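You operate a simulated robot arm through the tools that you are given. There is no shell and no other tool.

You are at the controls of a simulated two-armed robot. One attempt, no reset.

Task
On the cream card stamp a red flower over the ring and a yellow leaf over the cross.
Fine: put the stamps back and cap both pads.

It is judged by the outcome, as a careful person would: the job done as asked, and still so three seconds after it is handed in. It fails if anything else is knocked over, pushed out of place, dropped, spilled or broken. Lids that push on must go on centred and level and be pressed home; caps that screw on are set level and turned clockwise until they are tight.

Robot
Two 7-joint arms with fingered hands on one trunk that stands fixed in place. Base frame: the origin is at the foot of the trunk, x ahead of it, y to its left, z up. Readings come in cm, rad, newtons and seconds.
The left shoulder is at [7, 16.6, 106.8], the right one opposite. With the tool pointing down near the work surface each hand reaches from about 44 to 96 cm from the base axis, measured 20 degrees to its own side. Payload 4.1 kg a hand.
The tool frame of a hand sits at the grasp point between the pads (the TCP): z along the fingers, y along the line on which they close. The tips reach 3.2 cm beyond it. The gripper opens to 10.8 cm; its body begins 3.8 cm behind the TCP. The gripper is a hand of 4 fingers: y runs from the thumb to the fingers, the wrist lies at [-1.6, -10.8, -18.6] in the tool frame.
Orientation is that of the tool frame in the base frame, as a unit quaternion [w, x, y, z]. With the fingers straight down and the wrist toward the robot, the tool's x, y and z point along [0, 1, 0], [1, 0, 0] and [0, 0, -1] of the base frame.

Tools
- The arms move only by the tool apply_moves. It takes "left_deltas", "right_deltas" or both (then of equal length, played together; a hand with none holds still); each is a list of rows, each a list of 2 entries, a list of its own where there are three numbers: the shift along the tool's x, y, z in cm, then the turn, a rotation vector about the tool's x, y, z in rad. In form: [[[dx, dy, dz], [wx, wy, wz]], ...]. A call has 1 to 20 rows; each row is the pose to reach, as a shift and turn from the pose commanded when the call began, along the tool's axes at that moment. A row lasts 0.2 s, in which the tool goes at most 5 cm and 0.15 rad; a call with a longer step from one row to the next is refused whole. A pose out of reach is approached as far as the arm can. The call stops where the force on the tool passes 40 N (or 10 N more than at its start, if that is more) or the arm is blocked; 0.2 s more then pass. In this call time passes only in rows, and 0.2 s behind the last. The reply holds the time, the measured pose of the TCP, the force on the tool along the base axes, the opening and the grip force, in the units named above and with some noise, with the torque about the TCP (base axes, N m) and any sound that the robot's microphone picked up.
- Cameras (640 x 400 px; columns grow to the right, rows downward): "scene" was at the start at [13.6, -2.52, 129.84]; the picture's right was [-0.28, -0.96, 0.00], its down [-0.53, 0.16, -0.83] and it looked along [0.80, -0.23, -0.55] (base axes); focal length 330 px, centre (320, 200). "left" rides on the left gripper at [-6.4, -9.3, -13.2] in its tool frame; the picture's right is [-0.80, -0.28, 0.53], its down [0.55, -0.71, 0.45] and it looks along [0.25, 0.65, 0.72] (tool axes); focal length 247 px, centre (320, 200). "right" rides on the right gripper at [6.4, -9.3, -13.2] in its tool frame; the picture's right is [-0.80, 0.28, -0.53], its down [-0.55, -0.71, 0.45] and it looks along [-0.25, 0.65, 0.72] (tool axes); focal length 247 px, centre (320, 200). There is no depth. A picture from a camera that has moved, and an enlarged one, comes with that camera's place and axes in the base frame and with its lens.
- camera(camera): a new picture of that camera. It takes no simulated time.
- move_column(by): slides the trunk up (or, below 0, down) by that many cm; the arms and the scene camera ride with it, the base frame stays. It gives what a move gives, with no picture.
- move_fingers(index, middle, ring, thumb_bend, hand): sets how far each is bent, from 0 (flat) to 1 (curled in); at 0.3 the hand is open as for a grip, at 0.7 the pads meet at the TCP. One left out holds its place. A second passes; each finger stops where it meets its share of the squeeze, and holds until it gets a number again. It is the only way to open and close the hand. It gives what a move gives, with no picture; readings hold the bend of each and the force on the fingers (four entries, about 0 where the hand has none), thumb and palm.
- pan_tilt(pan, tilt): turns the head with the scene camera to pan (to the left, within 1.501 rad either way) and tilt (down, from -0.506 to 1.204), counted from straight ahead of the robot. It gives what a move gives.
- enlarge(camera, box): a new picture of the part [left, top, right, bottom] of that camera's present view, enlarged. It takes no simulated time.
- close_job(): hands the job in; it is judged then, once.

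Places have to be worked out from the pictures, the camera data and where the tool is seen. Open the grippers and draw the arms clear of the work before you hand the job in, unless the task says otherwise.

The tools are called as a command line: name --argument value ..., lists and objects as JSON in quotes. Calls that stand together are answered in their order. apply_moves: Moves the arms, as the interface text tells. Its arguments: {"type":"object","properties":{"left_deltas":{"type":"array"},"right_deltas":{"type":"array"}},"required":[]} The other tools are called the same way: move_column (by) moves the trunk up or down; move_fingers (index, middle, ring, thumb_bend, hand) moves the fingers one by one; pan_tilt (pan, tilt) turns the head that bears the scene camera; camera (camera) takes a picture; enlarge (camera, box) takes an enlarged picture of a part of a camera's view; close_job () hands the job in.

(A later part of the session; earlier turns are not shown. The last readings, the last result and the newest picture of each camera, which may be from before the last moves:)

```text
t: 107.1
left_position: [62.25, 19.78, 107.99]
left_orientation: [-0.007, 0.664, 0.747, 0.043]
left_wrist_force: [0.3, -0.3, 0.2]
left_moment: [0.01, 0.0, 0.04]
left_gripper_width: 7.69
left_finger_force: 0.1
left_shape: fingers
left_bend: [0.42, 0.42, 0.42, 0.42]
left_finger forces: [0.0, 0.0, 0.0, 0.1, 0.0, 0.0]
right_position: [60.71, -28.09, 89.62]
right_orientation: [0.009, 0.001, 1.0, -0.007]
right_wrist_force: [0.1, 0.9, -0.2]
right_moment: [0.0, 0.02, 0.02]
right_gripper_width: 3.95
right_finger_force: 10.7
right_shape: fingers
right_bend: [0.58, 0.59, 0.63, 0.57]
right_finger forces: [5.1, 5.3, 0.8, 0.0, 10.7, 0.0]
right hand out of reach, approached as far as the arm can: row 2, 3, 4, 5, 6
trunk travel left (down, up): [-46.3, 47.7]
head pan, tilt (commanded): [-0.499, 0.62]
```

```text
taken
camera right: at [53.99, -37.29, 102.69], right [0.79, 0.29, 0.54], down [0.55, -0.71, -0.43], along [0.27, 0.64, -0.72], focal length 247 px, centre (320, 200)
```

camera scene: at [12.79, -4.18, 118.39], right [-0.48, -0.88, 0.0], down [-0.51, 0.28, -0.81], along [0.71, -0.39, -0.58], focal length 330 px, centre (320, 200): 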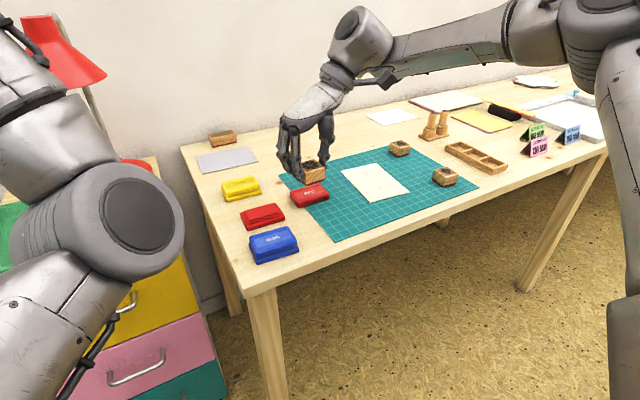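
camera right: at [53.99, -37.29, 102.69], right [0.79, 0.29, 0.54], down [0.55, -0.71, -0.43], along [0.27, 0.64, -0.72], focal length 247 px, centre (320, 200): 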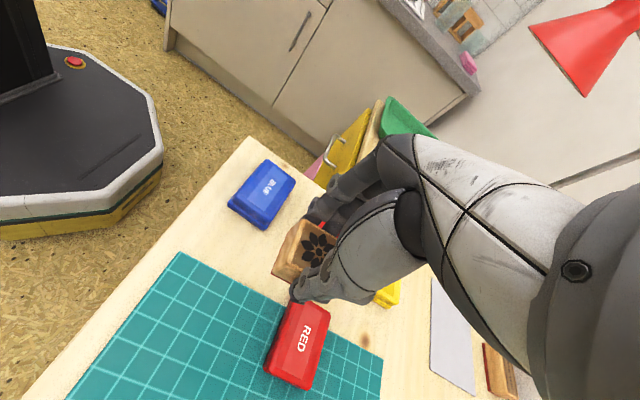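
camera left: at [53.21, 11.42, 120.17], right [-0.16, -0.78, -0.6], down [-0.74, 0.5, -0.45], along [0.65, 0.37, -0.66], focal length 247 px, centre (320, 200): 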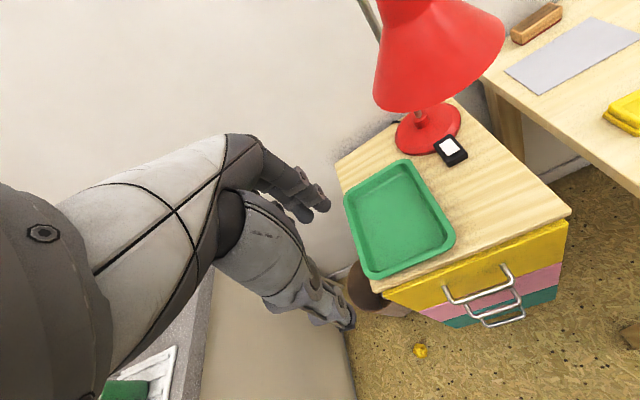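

Yaw +90° is reached, but x is limited with the hand so high relative to the shoulder. I raise the trunk 8 cm and bring the hand down by the same amount, then try for (65, -24).

move_column --by 8

apply_moves --right_deltas '[[[-0.5, 0.5, 1.5], [0, 0, 0]], [[-1.0, 1.0, 3.0], [0, 0, 0]], [[-1.8, 1.5, 4.5], [0, 0, 0]], [[-2.6, 2.0, 6.0], [0, 0, 0]], [[-3.4, 2.5, 7.5], [0, 0, 0]], [[-4.2, 3.0, 8.5], [0, 0, 0]]]'

camera --camera "scene"

```text
t: 108.3
left_position: [62.31, 19.73, 116.11]
left_orientation: [-0.007, 0.664, 0.746, 0.042]
left_wrist_force: [0.0, -0.5, -0.7]
left_moment: [0.0, 0.0, -0.01]
left_gripper_width: 7.68
left_finger_force: 0.0
left_shape: fingers
left_bend: [0.42, 0.42, 0.42, 0.42]
left_finger forces: [0.1, 0.1, 0.1, 0.0, 0.0, 0.1]
right_position: [60.82, -28.19, 97.51]
right_orientation: [0.009, 0.002, 1.0, -0.006]
right_wrist_force: [0.4, -0.2, -0.7]
right_moment: [0.03, 0.02, 0.02]
right_gripper_width: 3.93
right_finger_force: 10.4
right_shape: fingers
right_bend: [0.58, 0.59, 0.63, 0.57]
right_finger forces: [5.1, 5.3, 0.7, 0.1, 10.7, 0.1]
trunk travel left (down, up): [-54.3, 39.7]
head pan, tilt (commanded): [-0.499, 0.62]
```

```text
t: 109.7
left_position: [62.21, 19.8, 116.08]
left_orientation: [-0.006, 0.664, 0.747, 0.043]
left_wrist_force: [-1.0, -0.2, -0.4]
left_moment: [0.01, 0.0, 0.01]
left_gripper_width: 7.69
left_finger_force: 0.0
left_shape: fingers
left_bend: [0.42, 0.42, 0.42, 0.42]
left_finger forces: [0.0, 0.0, 0.0, 0.0, 0.0, 0.0]
right_position: [59.03, -27.42, 91.88]
right_orientation: [0.011, 0.003, 1.0, -0.005]
right_wrist_force: [0.0, -0.4, -0.9]
right_moment: [0.03, -0.02, 0.01]
right_gripper_width: 3.92
right_finger_force: 10.7
right_shape: fingers
right_bend: [0.58, 0.59, 0.63, 0.57]
right_finger forces: [5.0, 5.2, 0.7, 0.1, 10.7, 0.0]
right hand out of reach, approached as far as the arm can: row 1, 2, 3, 4, 5, 6
trunk travel left (down, up): [-54.3, 39.7]
head pan, tilt (commanded): [-0.499, 0.62]
```

```text
taken
camera scene: at [12.8, -4.22, 126.39], right [-0.48, -0.88, 0.0], down [-0.51, 0.28, -0.81], along [0.71, -0.39, -0.58], focal length 330 px, centre (320, 200)
```

scene: 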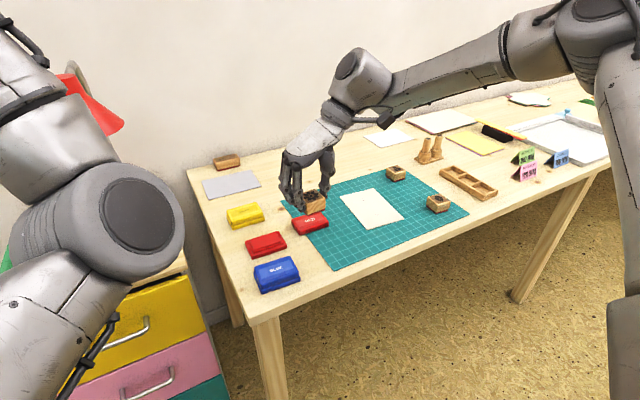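

Lower relative to the shoulder is worse for this arm posture, so the trunk must go down instead. I raise the right hand first, then lower the trunk.

apply_moves --right_deltas '[[[0, 0, -2.5], [0, 0, 0]], [[0, 0, -5.0], [0, 0, 0]], [[0, 0, -7.5], [0, 0, 0]], [[0, 0, -10.0], [0, 0, 0]], [[0, 0, -12.5], [0, 0, 0]], [[0, 0, -15.0], [0, 0, 0]]]'

move_column --by -16

apply_moves --right_deltas '[[[-1.0, 0, 0], [0, 0, 0]], [[-2.0, 0.5, 0], [0, 0, 0]], [[-3.0, 1.0, 0], [0, 0, 0]], [[-4.0, 1.5, 0], [0, 0, 0]], [[-5.0, 2.0, 0], [0, 0, 0]], [[-6.0, 2.5, 0], [0, 0, 0]]]'

camera --camera "scene"

```text
t: 111.1
left_position: [62.15, 19.88, 116.13]
left_orientation: [-0.005, 0.664, 0.747, 0.043]
left_wrist_force: [0.5, 0.0, 0.4]
left_moment: [0.0, 0.0, 0.0]
left_gripper_width: 7.73
left_finger_force: 0.0
left_shape: fingers
left_bend: [0.42, 0.42, 0.42, 0.42]
left_finger forces: [0.0, 0.0, 0.1, 0.0, 0.0, 0.0]
right_position: [58.48, -27.09, 106.83]
right_orientation: [0.01, 0.002, 1.0, -0.006]
right_wrist_force: [-0.9, -0.1, -0.4]
right_moment: [0.0, -0.02, 0.01]
right_gripper_width: 3.94
right_finger_force: 11.2
right_shape: fingers
right_bend: [0.58, 0.59, 0.63, 0.57]
right_finger forces: [5.1, 5.3, 0.7, 0.1, 10.7, 0.1]
trunk travel left (down, up): [-54.3, 39.7]
head pan, tilt (commanded): [-0.499, 0.62]
```

```text
t: 112.9
left_position: [62.29, 19.83, 100.12]
left_orientation: [-0.006, 0.664, 0.747, 0.043]
left_wrist_force: [-0.8, 0.2, -0.2]
left_moment: [0.02, 0.01, 0.02]
left_gripper_width: 7.66
left_finger_force: 0.0
left_shape: fingers
left_bend: [0.42, 0.42, 0.42, 0.42]
left_finger forces: [0.1, 0.1, 0.0, 0.0, 0.0, 0.0]
right_position: [58.65, -27.15, 90.78]
right_orientation: [0.01, 0.001, 1.0, -0.006]
right_wrist_force: [-0.1, 0.7, -1.0]
right_moment: [-0.03, 0.01, 0.0]
right_gripper_width: 3.95
right_finger_force: 11.0
right_shape: fingers
right_bend: [0.58, 0.59, 0.63, 0.57]
right_finger forces: [5.1, 5.3, 0.8, 0.0, 10.8, 0.1]
trunk travel left (down, up): [-38.3, 55.7]
head pan, tilt (commanded): [-0.499, 0.62]
```

```text
t: 114.3
left_position: [62.47, 19.87, 100.19]
left_orientation: [-0.006, 0.664, 0.747, 0.043]
left_wrist_force: [0.0, 0.3, 0.2]
left_moment: [0.01, 0.01, 0.02]
left_gripper_width: 7.68
left_finger_force: 0.0
left_shape: fingers
left_bend: [0.42, 0.42, 0.42, 0.42]
left_finger forces: [0.0, 0.1, 0.1, 0.1, 0.0, 0.0]
right_position: [60.43, -26.34, 90.54]
right_orientation: [0.011, 0.002, 1.0, -0.006]
right_wrist_force: [0.3, 0.3, -0.1]
right_moment: [0.01, -0.03, -0.01]
right_gripper_width: 3.94
right_finger_force: 10.7
right_shape: fingers
right_bend: [0.58, 0.59, 0.63, 0.57]
right_finger forces: [5.1, 5.3, 0.8, 0.0, 10.6, 0.0]
right hand out of reach, approached as far as the arm can: row 3, 4, 5, 6
trunk travel left (down, up): [-38.3, 55.7]
head pan, tilt (commanded): [-0.499, 0.62]
```

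```text
taken
camera scene: at [12.81, -4.22, 110.39], right [-0.48, -0.88, 0.0], down [-0.51, 0.28, -0.81], along [0.71, -0.39, -0.58], focal length 330 px, centre (320, 200)
```

scene: 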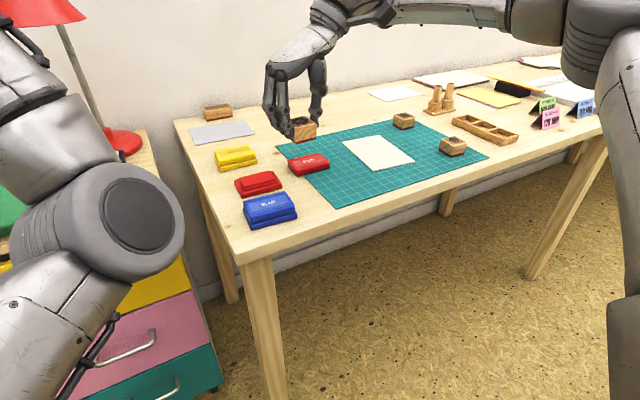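

At +90° yaw x stays limited to about 60, so an intermediate yaw should serve. I turn back to about 0.87 rad and try reaching toward the red pad.

apply_moves --right_deltas '[[[0, 0, 0], [0, 0, 0.12]], [[0, 0, 0], [0, 0, 0.24]], [[0, 0, 0], [0, 0, 0.36]], [[0, 0, 0], [0, 0, 0.48]], [[0, 0, 0], [0, 0, 0.6]], [[0, 0, 0], [0.008, 0, 0.7]]]'

apply_moves --right_deltas '[[[-0.3, 1.0, 0], [0, 0, 0]], [[-0.6, 2.0, 0], [0, 0, 0]], [[-0.8, 3.2, 0], [0, 0, 0]], [[-0.8, 4.5, 0], [0, 0, 0]], [[-0.6, 5.8, 0], [0, 0, 0]], [[-0.2, 7.2, 0], [0, 0, 0]]]'

camera --camera "scene"

camera --camera "right"

```text
t: 115.7
left_position: [62.14, 19.94, 100.1]
left_orientation: [-0.006, 0.664, 0.747, 0.043]
left_wrist_force: [0.3, 0.0, 0.2]
left_moment: [-0.04, -0.03, 0.0]
left_gripper_width: 7.67
left_finger_force: 0.2
left_shape: fingers
left_bend: [0.42, 0.42, 0.42, 0.42]
left_finger forces: [0.0, 0.0, 0.0, 0.0, 0.0, 0.0]
right_position: [60.55, -26.39, 90.54]
right_orientation: [0.011, 0.346, 0.938, -0.006]
right_wrist_force: [0.0, 0.1, 0.0]
right_moment: [-0.03, 0.0, 0.01]
right_gripper_width: 3.94
right_finger_force: 10.4
right_shape: fingers
right_bend: [0.58, 0.59, 0.64, 0.57]
right_finger forces: [5.0, 5.2, 0.7, 0.0, 10.5, 0.0]
trunk travel left (down, up): [-38.3, 55.7]
head pan, tilt (commanded): [-0.499, 0.62]
```

```text
t: 117.1
left_position: [62.19, 19.82, 100.18]
left_orientation: [-0.007, 0.663, 0.747, 0.042]
left_wrist_force: [0.1, -0.4, -0.2]
left_moment: [-0.04, 0.0, 0.03]
left_gripper_width: 7.66
left_finger_force: 0.0
left_shape: fingers
left_bend: [0.42, 0.42, 0.42, 0.42]
left_finger forces: [0.1, 0.1, 0.1, 0.0, 0.0, 0.1]
right_position: [64.67, -21.27, 90.5]
right_orientation: [0.012, 0.345, 0.938, -0.005]
right_wrist_force: [-0.1, -0.8, -0.6]
right_moment: [0.0, -0.01, 0.0]
right_gripper_width: 3.91
right_finger_force: 10.6
right_shape: fingers
right_bend: [0.58, 0.59, 0.64, 0.57]
right_finger forces: [5.1, 5.2, 0.5, 0.0, 10.3, 0.0]
right hand out of reach, approached as far as the arm can: row 6
trunk travel left (down, up): [-38.3, 55.7]
head pan, tilt (commanded): [-0.499, 0.62]
```

```text
taken
camera scene: at [12.76, -4.21, 110.4], right [-0.48, -0.88, 0.0], down [-0.51, 0.28, -0.81], along [0.71, -0.39, -0.58], focal length 330 px, centre (320, 200)
```

scene: 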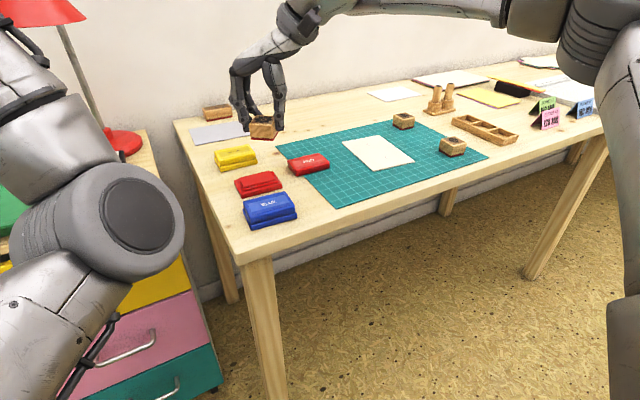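

```text
taken
camera right: at [53.56, -24.11, 103.42], right [0.78, -0.29, 0.55], down [-0.03, -0.9, -0.43], along [0.62, 0.32, -0.71], focal length 247 px, centre (320, 200)
```

right: 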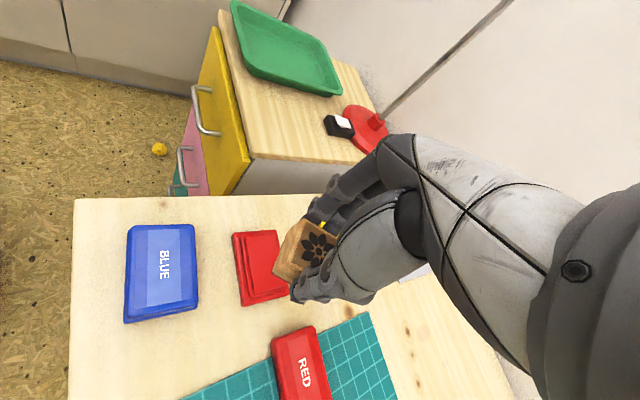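

The hand is at (64.7, -21.3) with yaw 0.87, nearly over the red pad. I make the last shift so that the stamp's centre is over the pad's centre, then look.

apply_moves --right_deltas '[[[0.1, 0.6, 0], [0, 0, 0.03]], [[0.2, 1.2, 0], [0, 0, 0.06]], [[0.3, 1.8, 0], [0, 0, 0.09]], [[0.41, 2.27, 0], [0.01, 0.015, 0.12]]]'

enlarge --camera "right" --box '[180, 180, 380, 400]'

enlarge --camera "scene" --box '[190, 90, 340, 220]'

```text
t: 118.1
left_position: [62.39, 19.76, 100.14]
left_orientation: [-0.007, 0.664, 0.747, 0.042]
left_wrist_force: [0.2, 0.0, 0.0]
left_moment: [0.01, 0.0, -0.04]
left_gripper_width: 7.7
left_finger_force: 0.0
left_shape: fingers
left_bend: [0.42, 0.42, 0.42, 0.42]
left_finger forces: [0.1, 0.0, 0.0, 0.1, 0.0, 0.1]
right_position: [64.34, -20.31, 90.3]
right_orientation: [0.004, 0.401, 0.916, -0.007]
right_wrist_force: [0.1, -0.6, -0.1]
right_moment: [0.03, -0.01, 0.0]
right_gripper_width: 3.91
right_finger_force: 10.0
right_shape: fingers
right_bend: [0.58, 0.59, 0.64, 0.57]
right_finger forces: [5.0, 5.2, 0.6, 0.0, 10.4, 0.1]
right hand out of reach, approached as far as the arm can: row 1, 2, 3, 4
trunk travel left (down, up): [-38.3, 55.7]
head pan, tilt (commanded): [-0.499, 0.62]
```

```text
1.82 times, centred on (280, 290) of right
camera zoom: at [53.17, -21.76, 103.32], right [0.75, -0.39, 0.54], down [-0.14, -0.89, -0.43], along [0.65, 0.25, -0.72], focal length 449 px, centre (393, 36)
```

zoom: 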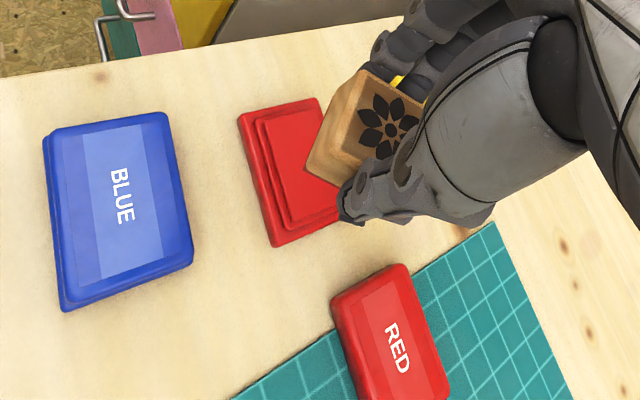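

```text
3.08 times, centred on (265, 155) of scene
camera zoom: at [12.8, -4.22, 110.39], right [-0.48, -0.88, 0.0], down [-0.51, 0.28, -0.81], along [0.71, -0.39, -0.58], focal length 1016 px, centre (489, 338)
```

zoom: 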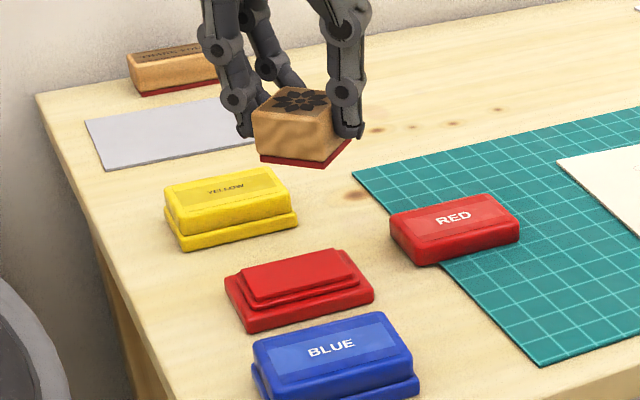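

The hand stops about 1.5 cm short of the pad's centre. I try reaching it from higher relative to the shoulder: raise the hand 7 cm and shift again.

apply_moves --right_deltas '[[[0, 0, -1.5], [0, 0, 0]], [[0, 0, -3.0], [0, 0, 0]], [[0, 0, -5.0], [0, 0, 0]], [[0, 0, -7.0], [0, 0, 0]], [[0.0, 0.7, -7.0], [0, 0, 0]], [[-0.2, 1.4, -7.0], [0, 0, 0]], [[-0.3, 1.8, -7.0], [0, 0, 0]]]'

```text
t: 119.7
left_position: [62.17, 19.69, 100.05]
left_orientation: [-0.006, 0.664, 0.746, 0.043]
left_wrist_force: [0.3, -0.2, 0.2]
left_moment: [-0.02, 0.01, -0.01]
left_gripper_width: 7.69
left_finger_force: 0.0
left_shape: fingers
left_bend: [0.42, 0.42, 0.42, 0.42]
left_finger forces: [0.1, 0.0, 0.0, 0.0, 0.0, 0.0]
right_position: [63.9, -20.89, 95.3]
right_orientation: [0.004, 0.4, 0.916, -0.006]
right_wrist_force: [-0.7, 1.3, -0.4]
right_moment: [-0.01, 0.02, 0.0]
right_gripper_width: 3.91
right_finger_force: 10.9
right_shape: fingers
right_bend: [0.58, 0.59, 0.64, 0.57]
right_finger forces: [5.0, 5.2, 0.6, 0.1, 10.3, 0.0]
right hand out of reach, approached as far as the arm can: row 2, 3, 4, 5, 6, 7
trunk travel left (down, up): [-38.3, 55.7]
head pan, tilt (commanded): [-0.499, 0.62]
```

Higher is limited as well. I test going further forward from here, where the arm straightens and the limits may ease.

apply_moves --right_deltas '[[[-0.3, 0.4, 1.5], [0, 0, 0]], [[-0.7, 0.9, 3.0], [0, 0, 0]], [[-1.3, 1.6, 4.0], [0, 0, 0]], [[-2.0, 2.3, 4.5], [0, 0, 0]], [[-2.7, 3.0, 5.0], [0, 0, 0]], [[-3.4, 3.7, 5.0], [0, 0, 0]], [[-4.1, 4.4, 5.0], [0, 0, 0]]]'

pan_tilt --pan -0.75 --tilt 0.2

camera --camera "scene"

```text
t: 121.3
left_position: [62.39, 19.73, 100.06]
left_orientation: [-0.005, 0.664, 0.746, 0.043]
left_wrist_force: [0.9, 0.3, 0.4]
left_moment: [0.01, 0.02, 0.01]
left_gripper_width: 7.7
left_finger_force: 0.0
left_shape: fingers
left_bend: [0.42, 0.42, 0.42, 0.42]
left_finger forces: [0.1, 0.0, 0.1, 0.0, 0.0, 0.0]
right_position: [66.03, -23.12, 89.8]
right_orientation: [0.003, 0.4, 0.916, -0.007]
right_wrist_force: [-0.6, 0.0, -0.3]
right_moment: [-0.01, 0.0, -0.01]
right_gripper_width: 3.91
right_finger_force: 10.9
right_shape: fingers
right_bend: [0.58, 0.59, 0.64, 0.57]
right_finger forces: [5.0, 5.2, 0.6, 0.0, 10.4, 0.0]
right hand out of reach, approached as far as the arm can: row 2, 3, 4, 5, 6, 7
trunk travel left (down, up): [-38.3, 55.7]
head pan, tilt (commanded): [-0.499, 0.62]
```

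```text
t: 122.2
left_position: [62.3, 19.78, 100.08]
left_orientation: [-0.006, 0.663, 0.747, 0.043]
left_wrist_force: [0.0, 0.0, -0.7]
left_moment: [0.01, 0.0, 0.03]
left_gripper_width: 7.68
left_finger_force: 0.1
left_shape: fingers
left_bend: [0.42, 0.42, 0.42, 0.42]
left_finger forces: [0.0, 0.0, 0.0, 0.0, 0.0, 0.0]
right_position: [66.03, -23.11, 89.77]
right_orientation: [0.004, 0.4, 0.916, -0.008]
right_wrist_force: [0.6, -0.3, -0.7]
right_moment: [-0.04, 0.01, 0.02]
right_gripper_width: 3.89
right_finger_force: 10.4
right_shape: fingers
right_bend: [0.58, 0.59, 0.64, 0.57]
right_finger forces: [5.0, 5.1, 0.6, 0.1, 10.4, 0.1]
trunk travel left (down, up): [-38.3, 55.7]
head pan, tilt (commanded): [-0.75, 0.201]
```

```text
taken
camera scene: at [11.91, -6.37, 114.23], right [-0.68, -0.73, 0.0], down [-0.15, 0.14, -0.98], along [0.72, -0.67, -0.2], focal length 330 px, centre (320, 200)
```

scene: 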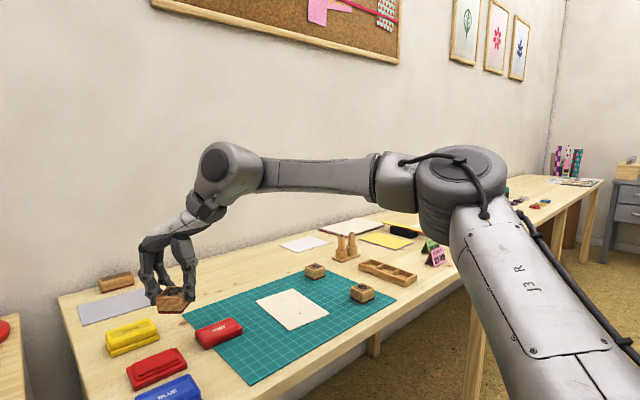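

The side view shows the right elbow raised with the forearm level; the wrist limits how far left the hand goes. I search a little: yaw nearer 1.0 while edging left.

apply_moves --right_deltas '[[[0, 0, 0], [0, 0, -0.1]], [[0, 0, 0], [0, 0, -0.2]], [[0.1, 0.4, 0], [0, 0, -0.25]], [[0.3, 0.8, 0], [0, 0, -0.25]], [[0.6, 1.3, 0], [0, 0, -0.25]], [[0.9, 1.8, 0], [0, 0, -0.25]], [[1.2, 2.3, 0], [0, 0, -0.25]]]'

```text
t: 123.8
left_position: [62.27, 19.75, 100.1]
left_orientation: [-0.006, 0.664, 0.746, 0.043]
left_wrist_force: [-0.5, -0.7, -0.6]
left_moment: [-0.05, 0.02, 0.02]
left_gripper_width: 7.69
left_finger_force: 0.0
left_shape: fingers
left_bend: [0.42, 0.42, 0.42, 0.42]
left_finger forces: [0.0, 0.0, 0.1, 0.0, 0.0, 0.0]
right_position: [64.1, -22.4, 89.73]
right_orientation: [0.002, 0.283, 0.959, -0.008]
right_wrist_force: [0.2, 0.1, 0.3]
right_moment: [-0.02, 0.02, 0.02]
right_gripper_width: 3.92
right_finger_force: 10.6
right_shape: fingers
right_bend: [0.58, 0.59, 0.64, 0.57]
right_finger forces: [5.1, 5.2, 0.5, 0.0, 10.3, 0.0]
right hand out of reach, approached as far as the arm can: row 1, 2, 3, 4, 5, 6, 7
trunk travel left (down, up): [-38.3, 55.7]
head pan, tilt (commanded): [-0.75, 0.201]
```

The forearm's posture is the problem: the elbow is too high. I take the stamp back over the mat, and there I will straighten the arm and roll it so that the elbow drops, as worked for the left. First back to (63, -40) and turn to yaw 0.

apply_moves --right_deltas '[[[-1.0, -1.8, -0.5], [0, 0, 0]], [[-2.2, -3.8, -1.0], [0, 0, 0]], [[-3.4, -5.8, -1.5], [0, 0, 0]], [[-4.6, -7.8, -2.0], [0, 0, 0]], [[-5.8, -9.8, -2.5], [0, 0, 0]], [[-7.0, -11.8, -3.0], [0, 0, 0]], [[-8.0, -13.7, -3.0], [0, 0, 0]], [[-9.0, -15.6, -3.0], [0, 0, 0]]]'

apply_moves --right_deltas '[[[0, 0, 0], [0, 0, 0.13]], [[0, 0, 0], [0, 0, 0.26]], [[0, 0, 0], [0, 0, 0.39]], [[0, 0, 0], [0, 0, 0.52]], [[0, 0, 0], [0, 0, 0.65]], [[0, 0, 0], [0, 0, 0.78]], [[0, 0, 0], [0, 0, 0.9]], [[0, 0, 0], [0, 0, 1.0]]]'

apply_moves --right_deltas '[[[-2, 0.8, 0], [0, 0, 0.06]], [[-4, 1.8, 0], [0, 0, 0.12]], [[-6.5, 2.8, 0], [0, 0, 0.18]], [[-9, 3.8, 0], [0, 0, 0.24]], [[-11.5, 4.8, 0], [0, 0, 0.3]], [[-14, 6.0, 0], [0, 0, 0.36]], [[-16.5, 7.2, 0], [0, 0, 0.42]], [[-19, 8.4, 0], [0, 0, 0.5]], [[-21, 9.4, 0], [0, 0, 0.56]], [[-22.2, 10, 0], [0, 0, 0.61]]]'

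camera --camera "scene"

```text
t: 125.6
left_position: [62.28, 19.72, 100.03]
left_orientation: [-0.007, 0.663, 0.747, 0.042]
left_wrist_force: [0.5, 0.0, 0.7]
left_moment: [0.04, -0.03, -0.01]
left_gripper_width: 7.69
left_finger_force: 0.1
left_shape: fingers
left_bend: [0.42, 0.42, 0.42, 0.42]
left_finger forces: [0.1, 0.0, 0.0, 0.1, 0.0, 0.0]
right_position: [63.14, -40.46, 92.86]
right_orientation: [0.003, 0.282, 0.959, -0.007]
right_wrist_force: [-0.6, -0.1, -0.6]
right_moment: [0.02, 0.0, -0.01]
right_gripper_width: 3.92
right_finger_force: 10.8
right_shape: fingers
right_bend: [0.58, 0.59, 0.64, 0.57]
right_finger forces: [5.0, 5.3, 0.6, 0.0, 10.2, 0.1]
trunk travel left (down, up): [-38.3, 55.7]
head pan, tilt (commanded): [-0.75, 0.201]
```

```text
t: 127.4
left_position: [62.21, 19.74, 100.1]
left_orientation: [-0.007, 0.664, 0.746, 0.044]
left_wrist_force: [-0.1, 0.0, 0.8]
left_moment: [0.03, -0.01, 0.0]
left_gripper_width: 7.69
left_finger_force: 0.0
left_shape: fingers
left_bend: [0.42, 0.42, 0.42, 0.42]
left_finger forces: [0.0, 0.1, 0.0, 0.1, 0.0, 0.0]
right_position: [63.04, -42.01, 93.0]
right_orientation: [0.004, 0.706, 0.708, -0.003]
right_wrist_force: [-1.3, -0.4, -1.1]
right_moment: [0.04, 0.01, -0.01]
right_gripper_width: 3.91
right_finger_force: 10.9
right_shape: fingers
right_bend: [0.58, 0.59, 0.64, 0.57]
right_finger forces: [5.1, 5.2, 0.5, 0.0, 10.3, 0.1]
right hand out of reach, approached as far as the arm can: row 8
trunk travel left (down, up): [-38.3, 55.7]
head pan, tilt (commanded): [-0.75, 0.201]
```

```text
t: 129.6
left_position: [62.29, 19.85, 100.03]
left_orientation: [-0.006, 0.664, 0.746, 0.043]
left_wrist_force: [-0.3, -0.4, -0.5]
left_moment: [0.02, -0.03, -0.01]
left_gripper_width: 7.68
left_finger_force: 0.1
left_shape: fingers
left_bend: [0.42, 0.42, 0.42, 0.42]
left_finger forces: [0.1, 0.1, 0.0, 0.0, 0.1, 0.0]
right_position: [67.58, -69.88, 92.49]
right_orientation: [0.005, 0.878, 0.479, 0.001]
right_wrist_force: [1.1, -0.1, -1.0]
right_moment: [-0.02, 0.02, -0.01]
right_gripper_width: 3.92
right_finger_force: 10.3
right_shape: fingers
right_bend: [0.58, 0.59, 0.64, 0.58]
right_finger forces: [4.9, 5.1, 0.4, 0.1, 10.2, 0.1]
right hand out of reach, approached as far as the arm can: row 1, 2, 3, 4, 5, 6, 7, 8, 9, 10
trunk travel left (down, up): [-38.3, 55.7]
head pan, tilt (commanded): [-0.75, 0.201]
```

```text
taken
camera scene: at [11.91, -6.38, 114.23], right [-0.68, -0.73, 0.0], down [-0.15, 0.14, -0.98], along [0.72, -0.67, -0.2], focal length 330 px, centre (320, 200)
```

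scene: 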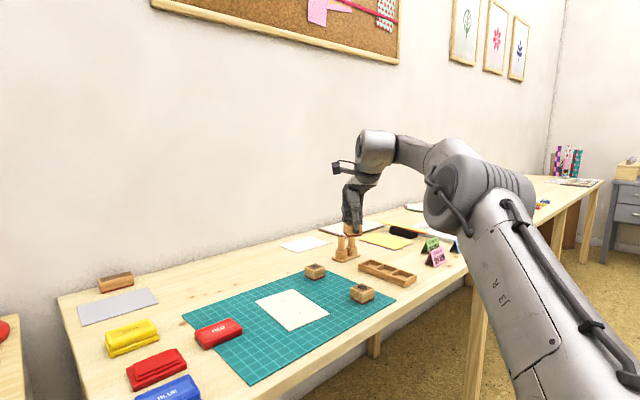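

The arm is now nearly straight out to the right. I roll the hand about the arm's axis (fingers swinging left, away from everything) while retracting slightly, to bring the elbow down.

apply_moves --right_deltas '[[[3.24, -0.6, -0.41], [-0.0258, 0.1376, -0.0469]], [[6.37, -1.37, -1.25], [-0.0515, 0.2753, -0.0938]], [[9.31, -2.32, -2.49], [-0.0773, 0.4129, -0.1407]], [[11.82, -2.51, -4.42], [-0.103, 0.5506, -0.1877]], [[14.02, -2.86, -6.67], [-0.1288, 0.6882, -0.2346]], [[15.92, -3.38, -9.15], [-0.1545, 0.8258, -0.2815]], [[17.32, -4.04, -11.95], [-0.1803, 0.9635, -0.3284]], [[18.42, -4.84, -14.85], [-0.206, 1.1011, -0.3753]]]'

camera --camera "scene"

```text
t: 131.4
left_position: [62.23, 19.81, 100.09]
left_orientation: [-0.006, 0.664, 0.746, 0.044]
left_wrist_force: [0.5, 0.0, -0.4]
left_moment: [0.0, 0.01, -0.01]
left_gripper_width: 7.68
left_finger_force: 0.1
left_shape: fingers
left_bend: [0.42, 0.42, 0.42, 0.42]
left_finger forces: [0.0, 0.0, 0.0, 0.1, 0.0, 0.0]
right_position: [74.28, -51.94, 107.08]
right_orientation: [-0.148, 0.656, 0.543, 0.503]
right_wrist_force: [1.5, -0.1, -1.4]
right_moment: [0.0, 0.04, 0.01]
right_gripper_width: 3.91
right_finger_force: 10.2
right_shape: fingers
right_bend: [0.58, 0.59, 0.64, 0.58]
right_finger forces: [4.8, 5.2, 0.3, 0.0, 10.1, 0.0]
trunk travel left (down, up): [-38.3, 55.7]
head pan, tilt (commanded): [-0.75, 0.201]
```

```text
taken
camera scene: at [11.9, -6.37, 114.24], right [-0.68, -0.73, 0.0], down [-0.15, 0.14, -0.98], along [0.72, -0.67, -0.2], focal length 330 px, centre (320, 200)
```

scene: 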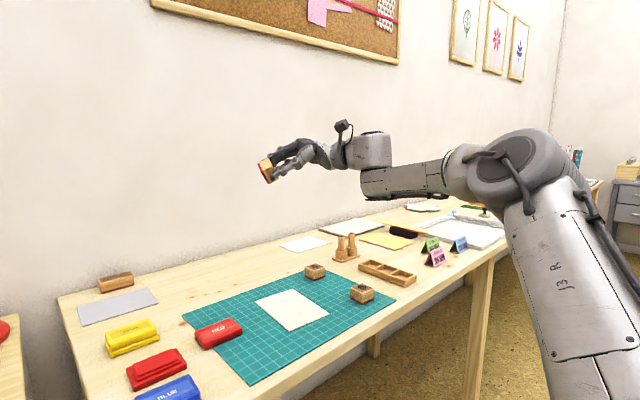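

The roll moved the elbow outward somewhat. Keeping the hand rolled, I now bend the arm and bring the wrist in to about (50, -38), so the elbow is forced lower, and look at the result.

apply_moves --right_deltas '[[[0.85, -1.67, 1.86], [0, 0, 0]], [[1.7, -3.33, 3.72], [0, 0, 0]], [[2.54, -5.0, 5.6], [0, 0, 0]], [[3.38, -6.66, 7.45], [0, 0, 0]], [[4.23, -8.33, 9.3], [0, 0, 0]], [[5.1, -10.0, 11.2], [0, 0, 0]], [[5.92, -11.65, 13.0], [0, 0, 0]], [[6.77, -13.3, 14.9], [0, 0, 0]], [[7.6, -15.0, 16.8], [0, 0, 0]], [[8.46, -16.65, 18.62], [0, 0, 0]]]'

camera --camera "scene"

```text
t: 133.6
left_position: [62.22, 19.93, 100.03]
left_orientation: [-0.006, 0.664, 0.746, 0.042]
left_wrist_force: [0.3, 0.2, 0.5]
left_moment: [-0.03, 0.01, -0.04]
left_gripper_width: 7.7
left_finger_force: 0.1
left_shape: fingers
left_bend: [0.42, 0.42, 0.42, 0.42]
left_finger forces: [0.1, 0.1, 0.1, 0.0, 0.1, 0.0]
right_position: [68.28, -27.01, 100.1]
right_orientation: [-0.147, 0.661, 0.542, 0.498]
right_wrist_force: [-0.2, 0.0, -0.9]
right_moment: [-0.05, -0.02, -0.05]
right_gripper_width: 3.89
right_finger_force: 10.2
right_shape: fingers
right_bend: [0.58, 0.59, 0.64, 0.58]
right_finger forces: [4.7, 5.3, 0.4, 0.0, 10.2, 0.1]
right hand out of reach, approached as far as the arm can: row 7, 8, 9, 10
trunk travel left (down, up): [-38.3, 55.7]
head pan, tilt (commanded): [-0.75, 0.201]
```

```text
taken
camera scene: at [11.91, -6.2, 114.25], right [-0.68, -0.73, 0.0], down [-0.15, 0.13, -0.98], along [0.72, -0.67, -0.2], focal length 330 px, centre (320, 200)
```

scene: 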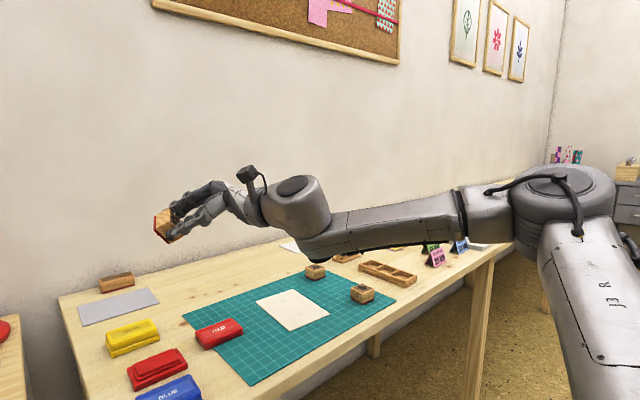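

The wrist is in at (50, -38) with the elbow further out and lower than before. I unroll the hand about the same axis and see whether the vertical attitude is reachable here.

apply_moves --right_deltas '[[[-2.71, -0.31, 0.06], [0.0258, -0.1376, 0.0469]], [[-5.4, -0.78, -0.34], [0.0515, -0.2753, 0.0938]], [[-8.01, -1.37, -1.18], [0.0773, -0.4129, 0.1407]], [[-10.46, -2.1, -2.46], [0.103, -0.5506, 0.1877]], [[-12.68, -2.91, -4.14], [0.1288, -0.6882, 0.2346]], [[-14.63, -3.8, -6.21], [0.1545, -0.8258, 0.2815]], [[-16.24, -4.75, -8.61], [0.1803, -0.9635, 0.3284]], [[-17.29, -5.57, -10.96], [0.206, -1.1011, 0.3753]]]'

camera --camera "scene"

```text
t: 135.4
left_position: [62.3, 19.75, 100.15]
left_orientation: [-0.006, 0.664, 0.746, 0.043]
left_wrist_force: [-0.1, 0.6, 0.1]
left_moment: [0.01, 0.03, 0.02]
left_gripper_width: 7.67
left_finger_force: 0.1
left_shape: fingers
left_bend: [0.42, 0.42, 0.42, 0.42]
left_finger forces: [0.0, 0.1, 0.0, 0.0, 0.0, 0.0]
right_position: [59.59, -43.27, 88.89]
right_orientation: [0.007, 0.887, 0.461, -0.006]
right_wrist_force: [0.0, -0.2, -0.8]
right_moment: [0.02, -0.01, -0.04]
right_gripper_width: 3.85
right_finger_force: 9.1
right_shape: fingers
right_bend: [0.58, 0.59, 0.64, 0.58]
right_finger forces: [4.6, 5.0, 0.3, 0.1, 9.7, 0.0]
trunk travel left (down, up): [-38.3, 55.7]
head pan, tilt (commanded): [-0.75, 0.201]
```

```text
taken
camera scene: at [11.91, -6.36, 114.23], right [-0.68, -0.73, 0.0], down [-0.15, 0.14, -0.98], along [0.72, -0.67, -0.2], focal length 330 px, centre (320, 200)
```

scene: 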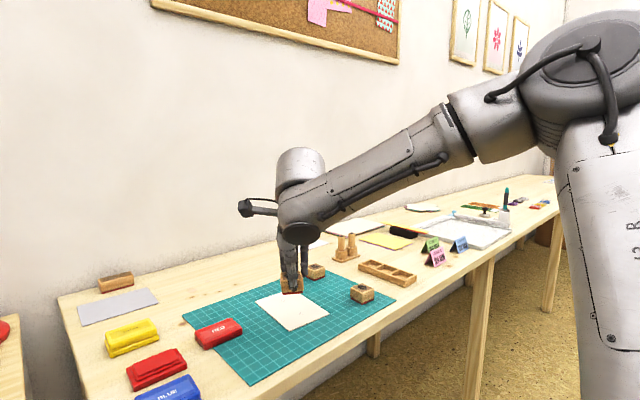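

The hand is vertical again, at (59.6, -43.3), but the elevated elbow is inherent to this arm's posture, so I'll work with it: at yaw ≈0.75 the stamp's centre can still be brought over the red pad. I turn the hand counter-clockwise again.

apply_moves --right_deltas '[[[0.2, 0.3, -0.3], [0, 0, -0.14]], [[0.4, 0.6, -0.6], [0, 0, -0.28]], [[0.6, 0.9, -0.9], [0, 0, -0.42]], [[0.8, 1.2, -1.2], [0, 0, -0.56]], [[1.0, 1.5, -1.5], [0, 0, -0.7]], [[1.2, 1.8, -1.8], [0, 0, -0.84]], [[1.4, 2.1, -2.0], [0, 0, -0.98]], [[1.6, 2.4, -2.0], [0, 0, -1.12]], [[1.8, 2.7, -2.0], [0, 0, -1.26]], [[2.0, 3.0, -2.0], [0, 0, -1.4]]]'

camera --camera "scene"

```text
t: 137.6
left_position: [62.39, 19.77, 99.99]
left_orientation: [-0.007, 0.664, 0.747, 0.042]
left_wrist_force: [0.0, 0.4, -0.2]
left_moment: [-0.01, 0.01, -0.01]
left_gripper_width: 7.69
left_finger_force: 0.0
left_shape: fingers
left_bend: [0.42, 0.42, 0.42, 0.42]
left_finger forces: [0.0, 0.0, 0.0, 0.0, 0.0, 0.0]
right_position: [63.47, -43.21, 90.92]
right_orientation: [0.003, 0.381, 0.924, -0.007]
right_wrist_force: [-0.5, 0.0, 0.1]
right_moment: [0.04, 0.0, -0.01]
right_gripper_width: 3.84
right_finger_force: 10.1
right_shape: fingers
right_bend: [0.58, 0.59, 0.64, 0.58]
right_finger forces: [4.6, 5.1, 0.4, 0.1, 9.7, 0.0]
trunk travel left (down, up): [-38.3, 55.7]
head pan, tilt (commanded): [-0.75, 0.201]
```

```text
taken
camera scene: at [11.96, -6.38, 114.23], right [-0.68, -0.73, 0.0], down [-0.15, 0.14, -0.98], along [0.72, -0.67, -0.2], focal length 330 px, centre (320, 200)
```

scene: 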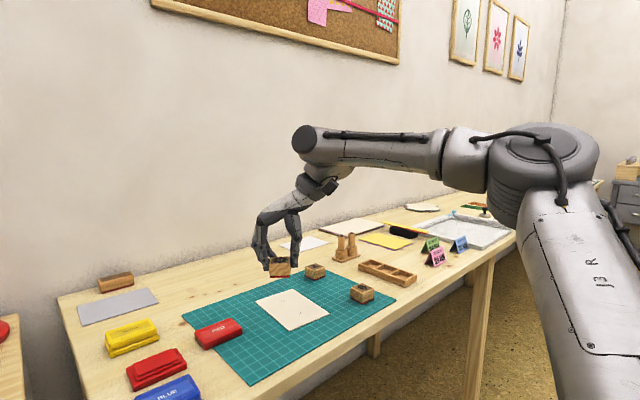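

The posture follows the yaw. I now carry the stamp left to the reachable point over the red pad, about (64.4, -20.3).

apply_moves --right_deltas '[[[1.9, 2.1, 0], [0, 0, 0]], [[3.8, 4.2, 0], [0, 0, 0]], [[5.8, 6.3, 0], [0, 0, 0]], [[7.8, 8.4, 0], [0, 0, 0]], [[9.8, 10.6, 0], [0, 0, 0]], [[11.8, 12.7, 0], [0, 0, 0]], [[13.8, 14.9, 0], [0, 0, 0]], [[15.7, 17.1, 0], [0, 0, 0]]]'

camera --camera "scene"

enlarge --camera "right" --box '[180, 180, 380, 400]'

```text
t: 139.4
left_position: [62.33, 19.74, 99.94]
left_orientation: [-0.007, 0.664, 0.746, 0.042]
left_wrist_force: [-0.2, 0.7, 0.3]
left_moment: [0.01, 0.01, -0.02]
left_gripper_width: 7.71
left_finger_force: 0.2
left_shape: fingers
left_bend: [0.42, 0.42, 0.42, 0.42]
left_finger forces: [0.1, 0.0, 0.1, 0.0, 0.0, 0.0]
right_position: [64.19, -20.04, 90.59]
right_orientation: [0.002, 0.382, 0.924, -0.007]
right_wrist_force: [0.5, -0.6, -0.9]
right_moment: [-0.01, 0.05, -0.01]
right_gripper_width: 3.87
right_finger_force: 10.2
right_shape: fingers
right_bend: [0.58, 0.59, 0.64, 0.58]
right_finger forces: [4.7, 5.1, 0.3, 0.0, 9.6, 0.0]
trunk travel left (down, up): [-38.3, 55.7]
head pan, tilt (commanded): [-0.75, 0.201]
```

```text
taken
camera scene: at [11.99, -6.38, 114.22], right [-0.68, -0.73, 0.0], down [-0.15, 0.14, -0.98], along [0.72, -0.67, -0.2], focal length 330 px, centre (320, 200)
```

scene: 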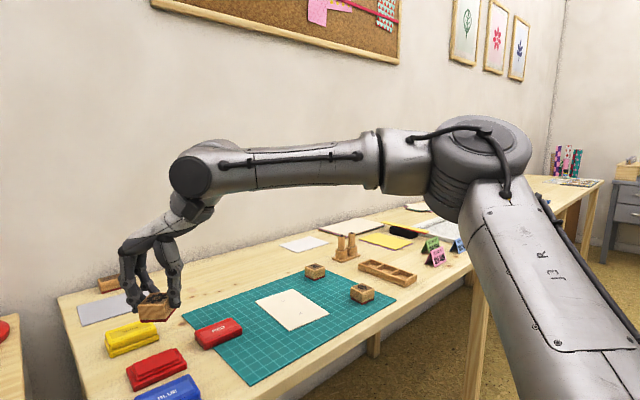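

```text
1.82 times, centred on (280, 290) of right
camera zoom: at [53.14, -21.95, 103.7], right [0.76, -0.35, 0.54], down [-0.11, -0.89, -0.43], along [0.63, 0.27, -0.72], focal length 449 px, centre (393, 36)
```

zoom: 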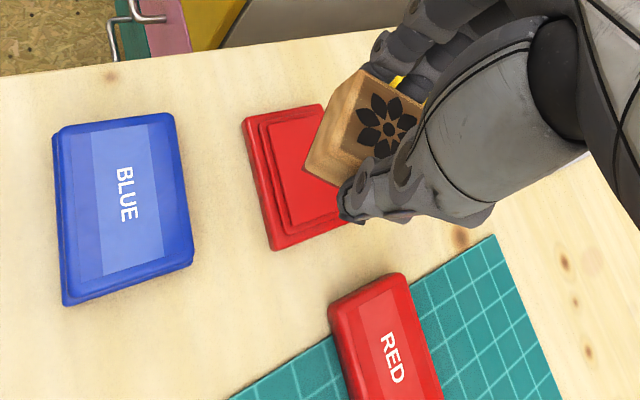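

Reached (64.2, -20.0) without hitting a limit this time. I try the remaining 1.8 cm to the pad's centre.

apply_moves --right_deltas '[[[-0.2, 0.5, 0], [0, 0, 0]], [[-0.4, 1.1, 0], [0, 0, 0]], [[-0.62, 1.7, 0], [0, 0, 0]]]'

enlarge --camera "right" --box '[180, 180, 380, 400]'

pan_tilt --pan -0.35 --tilt 0.45

camera --camera "scene"

```text
t: 140.2
left_position: [62.32, 19.84, 100.06]
left_orientation: [-0.006, 0.664, 0.746, 0.042]
left_wrist_force: [0.3, -0.5, -1.2]
left_moment: [0.04, -0.02, 0.02]
left_gripper_width: 7.69
left_finger_force: 0.0
left_shape: fingers
left_bend: [0.42, 0.42, 0.42, 0.42]
left_finger forces: [0.1, 0.0, 0.0, 0.0, 0.0, 0.0]
right_position: [64.94, -19.6, 90.41]
right_orientation: [0.004, 0.383, 0.924, -0.008]
right_wrist_force: [0.4, 0.4, 0.2]
right_moment: [-0.02, 0.02, 0.02]
right_gripper_width: 3.87
right_finger_force: 9.7
right_shape: fingers
right_bend: [0.58, 0.59, 0.64, 0.58]
right_finger forces: [4.4, 5.1, 0.3, 0.1, 9.7, 0.0]
right hand out of reach, approached as far as the arm can: row 3
trunk travel left (down, up): [-38.3, 55.7]
head pan, tilt (commanded): [-0.75, 0.201]
```

```text
1.82 times, centred on (280, 290) of right
camera zoom: at [53.88, -21.58, 103.62], right [0.76, -0.36, 0.54], down [-0.11, -0.89, -0.43], along [0.64, 0.27, -0.72], focal length 449 px, centre (393, 36)
```

zoom: 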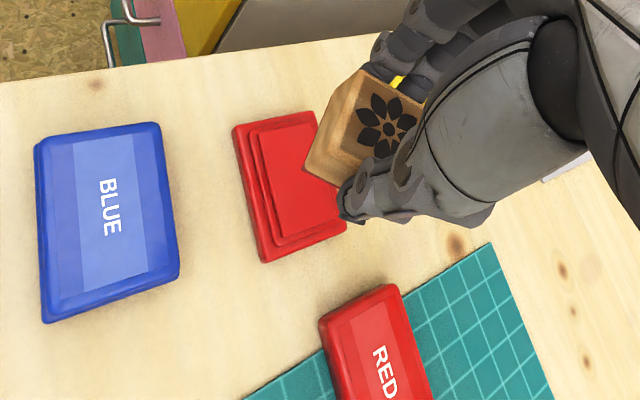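

```text
t: 141.1
left_position: [62.22, 19.76, 100.11]
left_orientation: [-0.007, 0.664, 0.747, 0.042]
left_wrist_force: [-0.6, 0.1, -0.3]
left_moment: [0.04, 0.0, -0.01]
left_gripper_width: 7.69
left_finger_force: 0.1
left_shape: fingers
left_bend: [0.42, 0.42, 0.42, 0.42]
left_finger forces: [0.0, 0.0, 0.0, 0.0, 0.1, 0.1]
right_position: [64.99, -19.67, 90.58]
right_orientation: [0.003, 0.382, 0.924, -0.007]
right_wrist_force: [0.1, 0.1, -1.2]
right_moment: [-0.02, -0.02, 0.01]
right_gripper_width: 3.86
right_finger_force: 10.0
right_shape: fingers
right_bend: [0.58, 0.59, 0.64, 0.58]
right_finger forces: [4.6, 5.0, 0.3, 0.0, 9.7, 0.0]
trunk travel left (down, up): [-38.3, 55.7]
head pan, tilt (commanded): [-0.351, 0.45]
```

```text
taken
camera scene: at [13.72, -3.18, 111.92], right [-0.34, -0.94, 0.0], down [-0.41, 0.15, -0.9], along [0.85, -0.31, -0.44], focal length 330 px, centre (320, 200)
```

scene: 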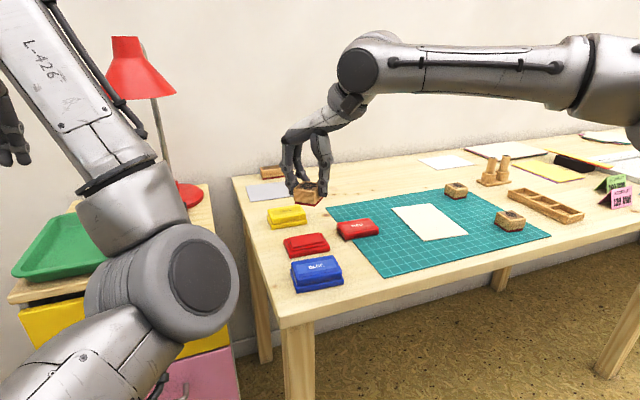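

The stamp's centre is now about 1 cm from the pad's centre (pad at about (65.8, -19.4)). I try a slightly smaller yaw for the last bit.

apply_moves --right_deltas '[[[-0.1, 0.3, 0], [0, 0, 0.06]], [[-0.25, 0.7, 0], [0, 0, 0.12]], [[-0.3, 1.0, 0], [0, 0, 0.15]]]'

```text
t: 141.9
left_position: [62.33, 19.84, 100.13]
left_orientation: [-0.007, 0.664, 0.746, 0.043]
left_wrist_force: [-0.1, 0.5, -0.4]
left_moment: [-0.01, 0.03, -0.01]
left_gripper_width: 7.69
left_finger_force: 0.1
left_shape: fingers
left_bend: [0.42, 0.42, 0.42, 0.42]
left_finger forces: [0.0, 0.0, 0.0, 0.0, 0.1, 0.1]
right_position: [65.4, -19.52, 90.5]
right_orientation: [0.004, 0.451, 0.892, -0.006]
right_wrist_force: [0.5, -0.1, -0.7]
right_moment: [0.02, 0.01, 0.0]
right_gripper_width: 3.84
right_finger_force: 9.3
right_shape: fingers
right_bend: [0.58, 0.59, 0.64, 0.58]
right_finger forces: [4.6, 5.2, 0.3, 0.0, 9.7, 0.0]
right hand out of reach, approached as far as the arm can: row 2, 3
trunk travel left (down, up): [-38.3, 55.7]
head pan, tilt (commanded): [-0.351, 0.45]
```

Good: the stamp's centre is now within about 0.7 cm of the pad's centre, at yaw 0.63. I lower the trunk 7 cm to bring the stamp just above the pad.

move_column --by -7

enlarge --camera "right" --box '[200, 180, 380, 340]'

enlarge --camera "scene" --box '[260, 120, 380, 240]'

```text
t: 143.0
left_position: [62.26, 19.82, 93.16]
left_orientation: [-0.006, 0.665, 0.746, 0.043]
left_wrist_force: [-0.3, -0.4, 0.6]
left_moment: [-0.01, -0.01, 0.02]
left_gripper_width: 7.7
left_finger_force: 0.1
left_shape: fingers
left_bend: [0.42, 0.42, 0.42, 0.42]
left_finger forces: [0.1, 0.1, 0.0, 0.0, 0.0, 0.1]
right_position: [65.48, -19.46, 83.48]
right_orientation: [0.004, 0.45, 0.893, -0.006]
right_wrist_force: [-0.7, -0.5, 0.0]
right_moment: [-0.02, 0.04, 0.0]
right_gripper_width: 3.84
right_finger_force: 9.8
right_shape: fingers
right_bend: [0.58, 0.59, 0.64, 0.58]
right_finger forces: [4.6, 5.1, 0.2, 0.0, 9.7, 0.0]
trunk travel left (down, up): [-31.3, 62.7]
head pan, tilt (commanded): [-0.351, 0.45]
```

```text
2.50 times, centred on (290, 260) of right
camera zoom: at [54.14, -19.75, 96.59], right [0.7, -0.47, 0.54], down [-0.24, -0.87, -0.44], along [0.67, 0.18, -0.72], focal length 617 px, centre (395, 50)
```

zoom: 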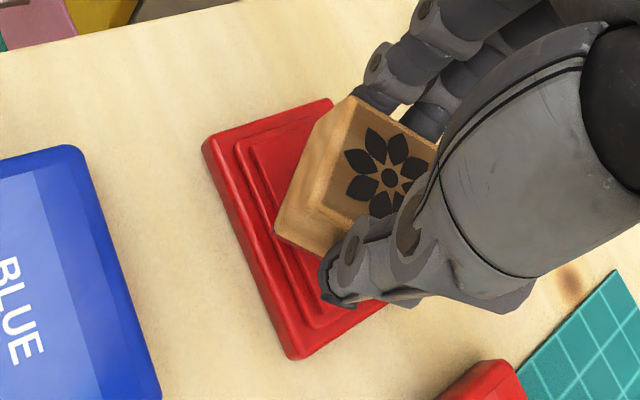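

```text
3.33 times, centred on (320, 180) of scene
camera zoom: at [13.69, -3.16, 104.92], right [-0.34, -0.94, 0.0], down [-0.41, 0.15, -0.9], along [0.85, -0.31, -0.44], focal length 1101 px, centre (320, 267)
```

zoom: 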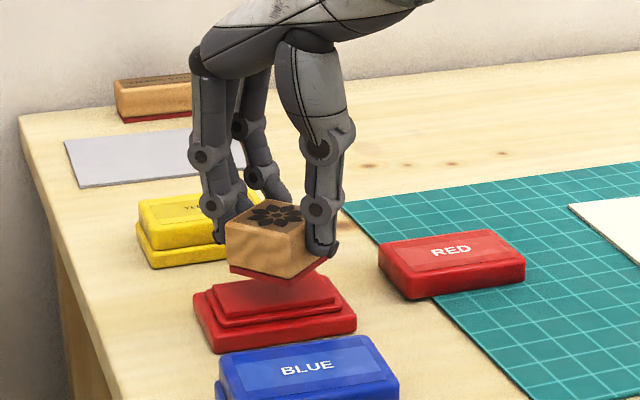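

The stamp hovers just above the red ink surface. I press down in small steps, watching the force.

apply_moves --right_deltas '[[[0, 0, 0.3], [0, 0, 0]], [[0, 0, 0.6], [0, 0, 0]], [[0, 0, 0.9], [0, 0, 0]], [[0, 0, 1.1], [0, 0, 0]]]'

enlarge --camera "scene" --box '[270, 160, 360, 240]'

```text
t: 144.0
left_position: [62.24, 19.81, 93.08]
left_orientation: [-0.007, 0.664, 0.747, 0.043]
left_wrist_force: [0.7, 0.5, 0.2]
left_moment: [0.0, 0.01, 0.04]
left_gripper_width: 7.68
left_finger_force: 0.0
left_shape: fingers
left_bend: [0.42, 0.42, 0.42, 0.42]
left_finger forces: [0.0, 0.0, 0.1, 0.0, 0.0, 0.0]
right_position: [65.37, -19.46, 82.33]
right_orientation: [0.004, 0.449, 0.893, -0.006]
right_wrist_force: [1.2, 0.3, -0.2]
right_moment: [0.02, 0.02, 0.01]
right_gripper_width: 3.84
right_finger_force: 10.0
right_shape: fingers
right_bend: [0.58, 0.59, 0.64, 0.58]
right_finger forces: [4.6, 5.0, 0.3, 0.0, 9.7, 0.0]
trunk travel left (down, up): [-31.3, 62.7]
head pan, tilt (commanded): [-0.351, 0.45]
```

```text
5.00 times, centred on (315, 200) of scene
camera zoom: at [13.72, -3.17, 104.91], right [-0.34, -0.94, 0.0], down [-0.41, 0.15, -0.9], along [0.85, -0.31, -0.44], focal length 1651 px, centre (345, 200)
```

zoom: 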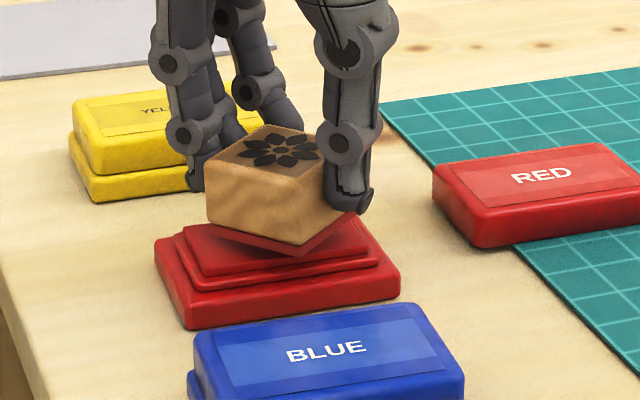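

Not yet touching. I continue down in finer steps.

apply_moves --right_deltas '[[[0, 0, 0.2], [0, 0, 0]], [[0, 0, 0.4], [0, 0, 0]], [[0, 0, 0.6], [0, 0, 0]]]'

enlarge --camera "scene" --box '[270, 160, 360, 240]'

```text
t: 144.8
left_position: [62.29, 19.73, 93.19]
left_orientation: [-0.006, 0.664, 0.746, 0.043]
left_wrist_force: [-0.2, -0.2, -0.2]
left_moment: [-0.03, 0.03, -0.04]
left_gripper_width: 7.65
left_finger_force: 0.0
left_shape: fingers
left_bend: [0.42, 0.42, 0.42, 0.42]
left_finger forces: [0.0, 0.1, 0.1, 0.0, 0.2, 0.0]
right_position: [65.46, -19.6, 81.86]
right_orientation: [0.004, 0.45, 0.893, -0.005]
right_wrist_force: [0.1, -0.1, 0.9]
right_moment: [-0.01, 0.03, 0.0]
right_gripper_width: 3.85
right_finger_force: 9.8
right_shape: fingers
right_bend: [0.58, 0.59, 0.64, 0.58]
right_finger forces: [4.7, 5.1, 0.4, 0.1, 9.7, 0.1]
trunk travel left (down, up): [-31.3, 62.7]
head pan, tilt (commanded): [-0.351, 0.45]
```

```text
5.00 times, centred on (315, 200) of scene
camera zoom: at [13.71, -3.17, 104.92], right [-0.34, -0.94, 0.0], down [-0.41, 0.15, -0.9], along [0.85, -0.31, -0.44], focal length 1651 px, centre (345, 200)
```

zoom: 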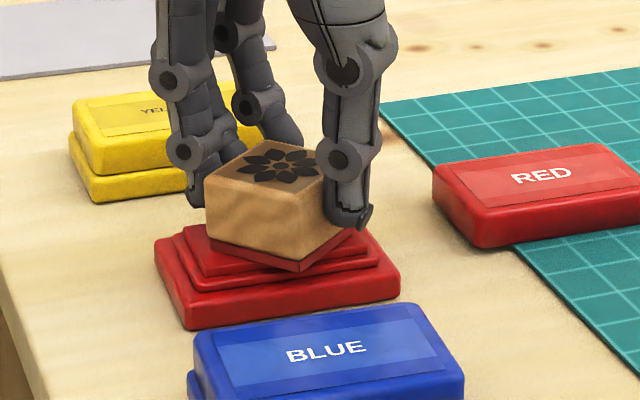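

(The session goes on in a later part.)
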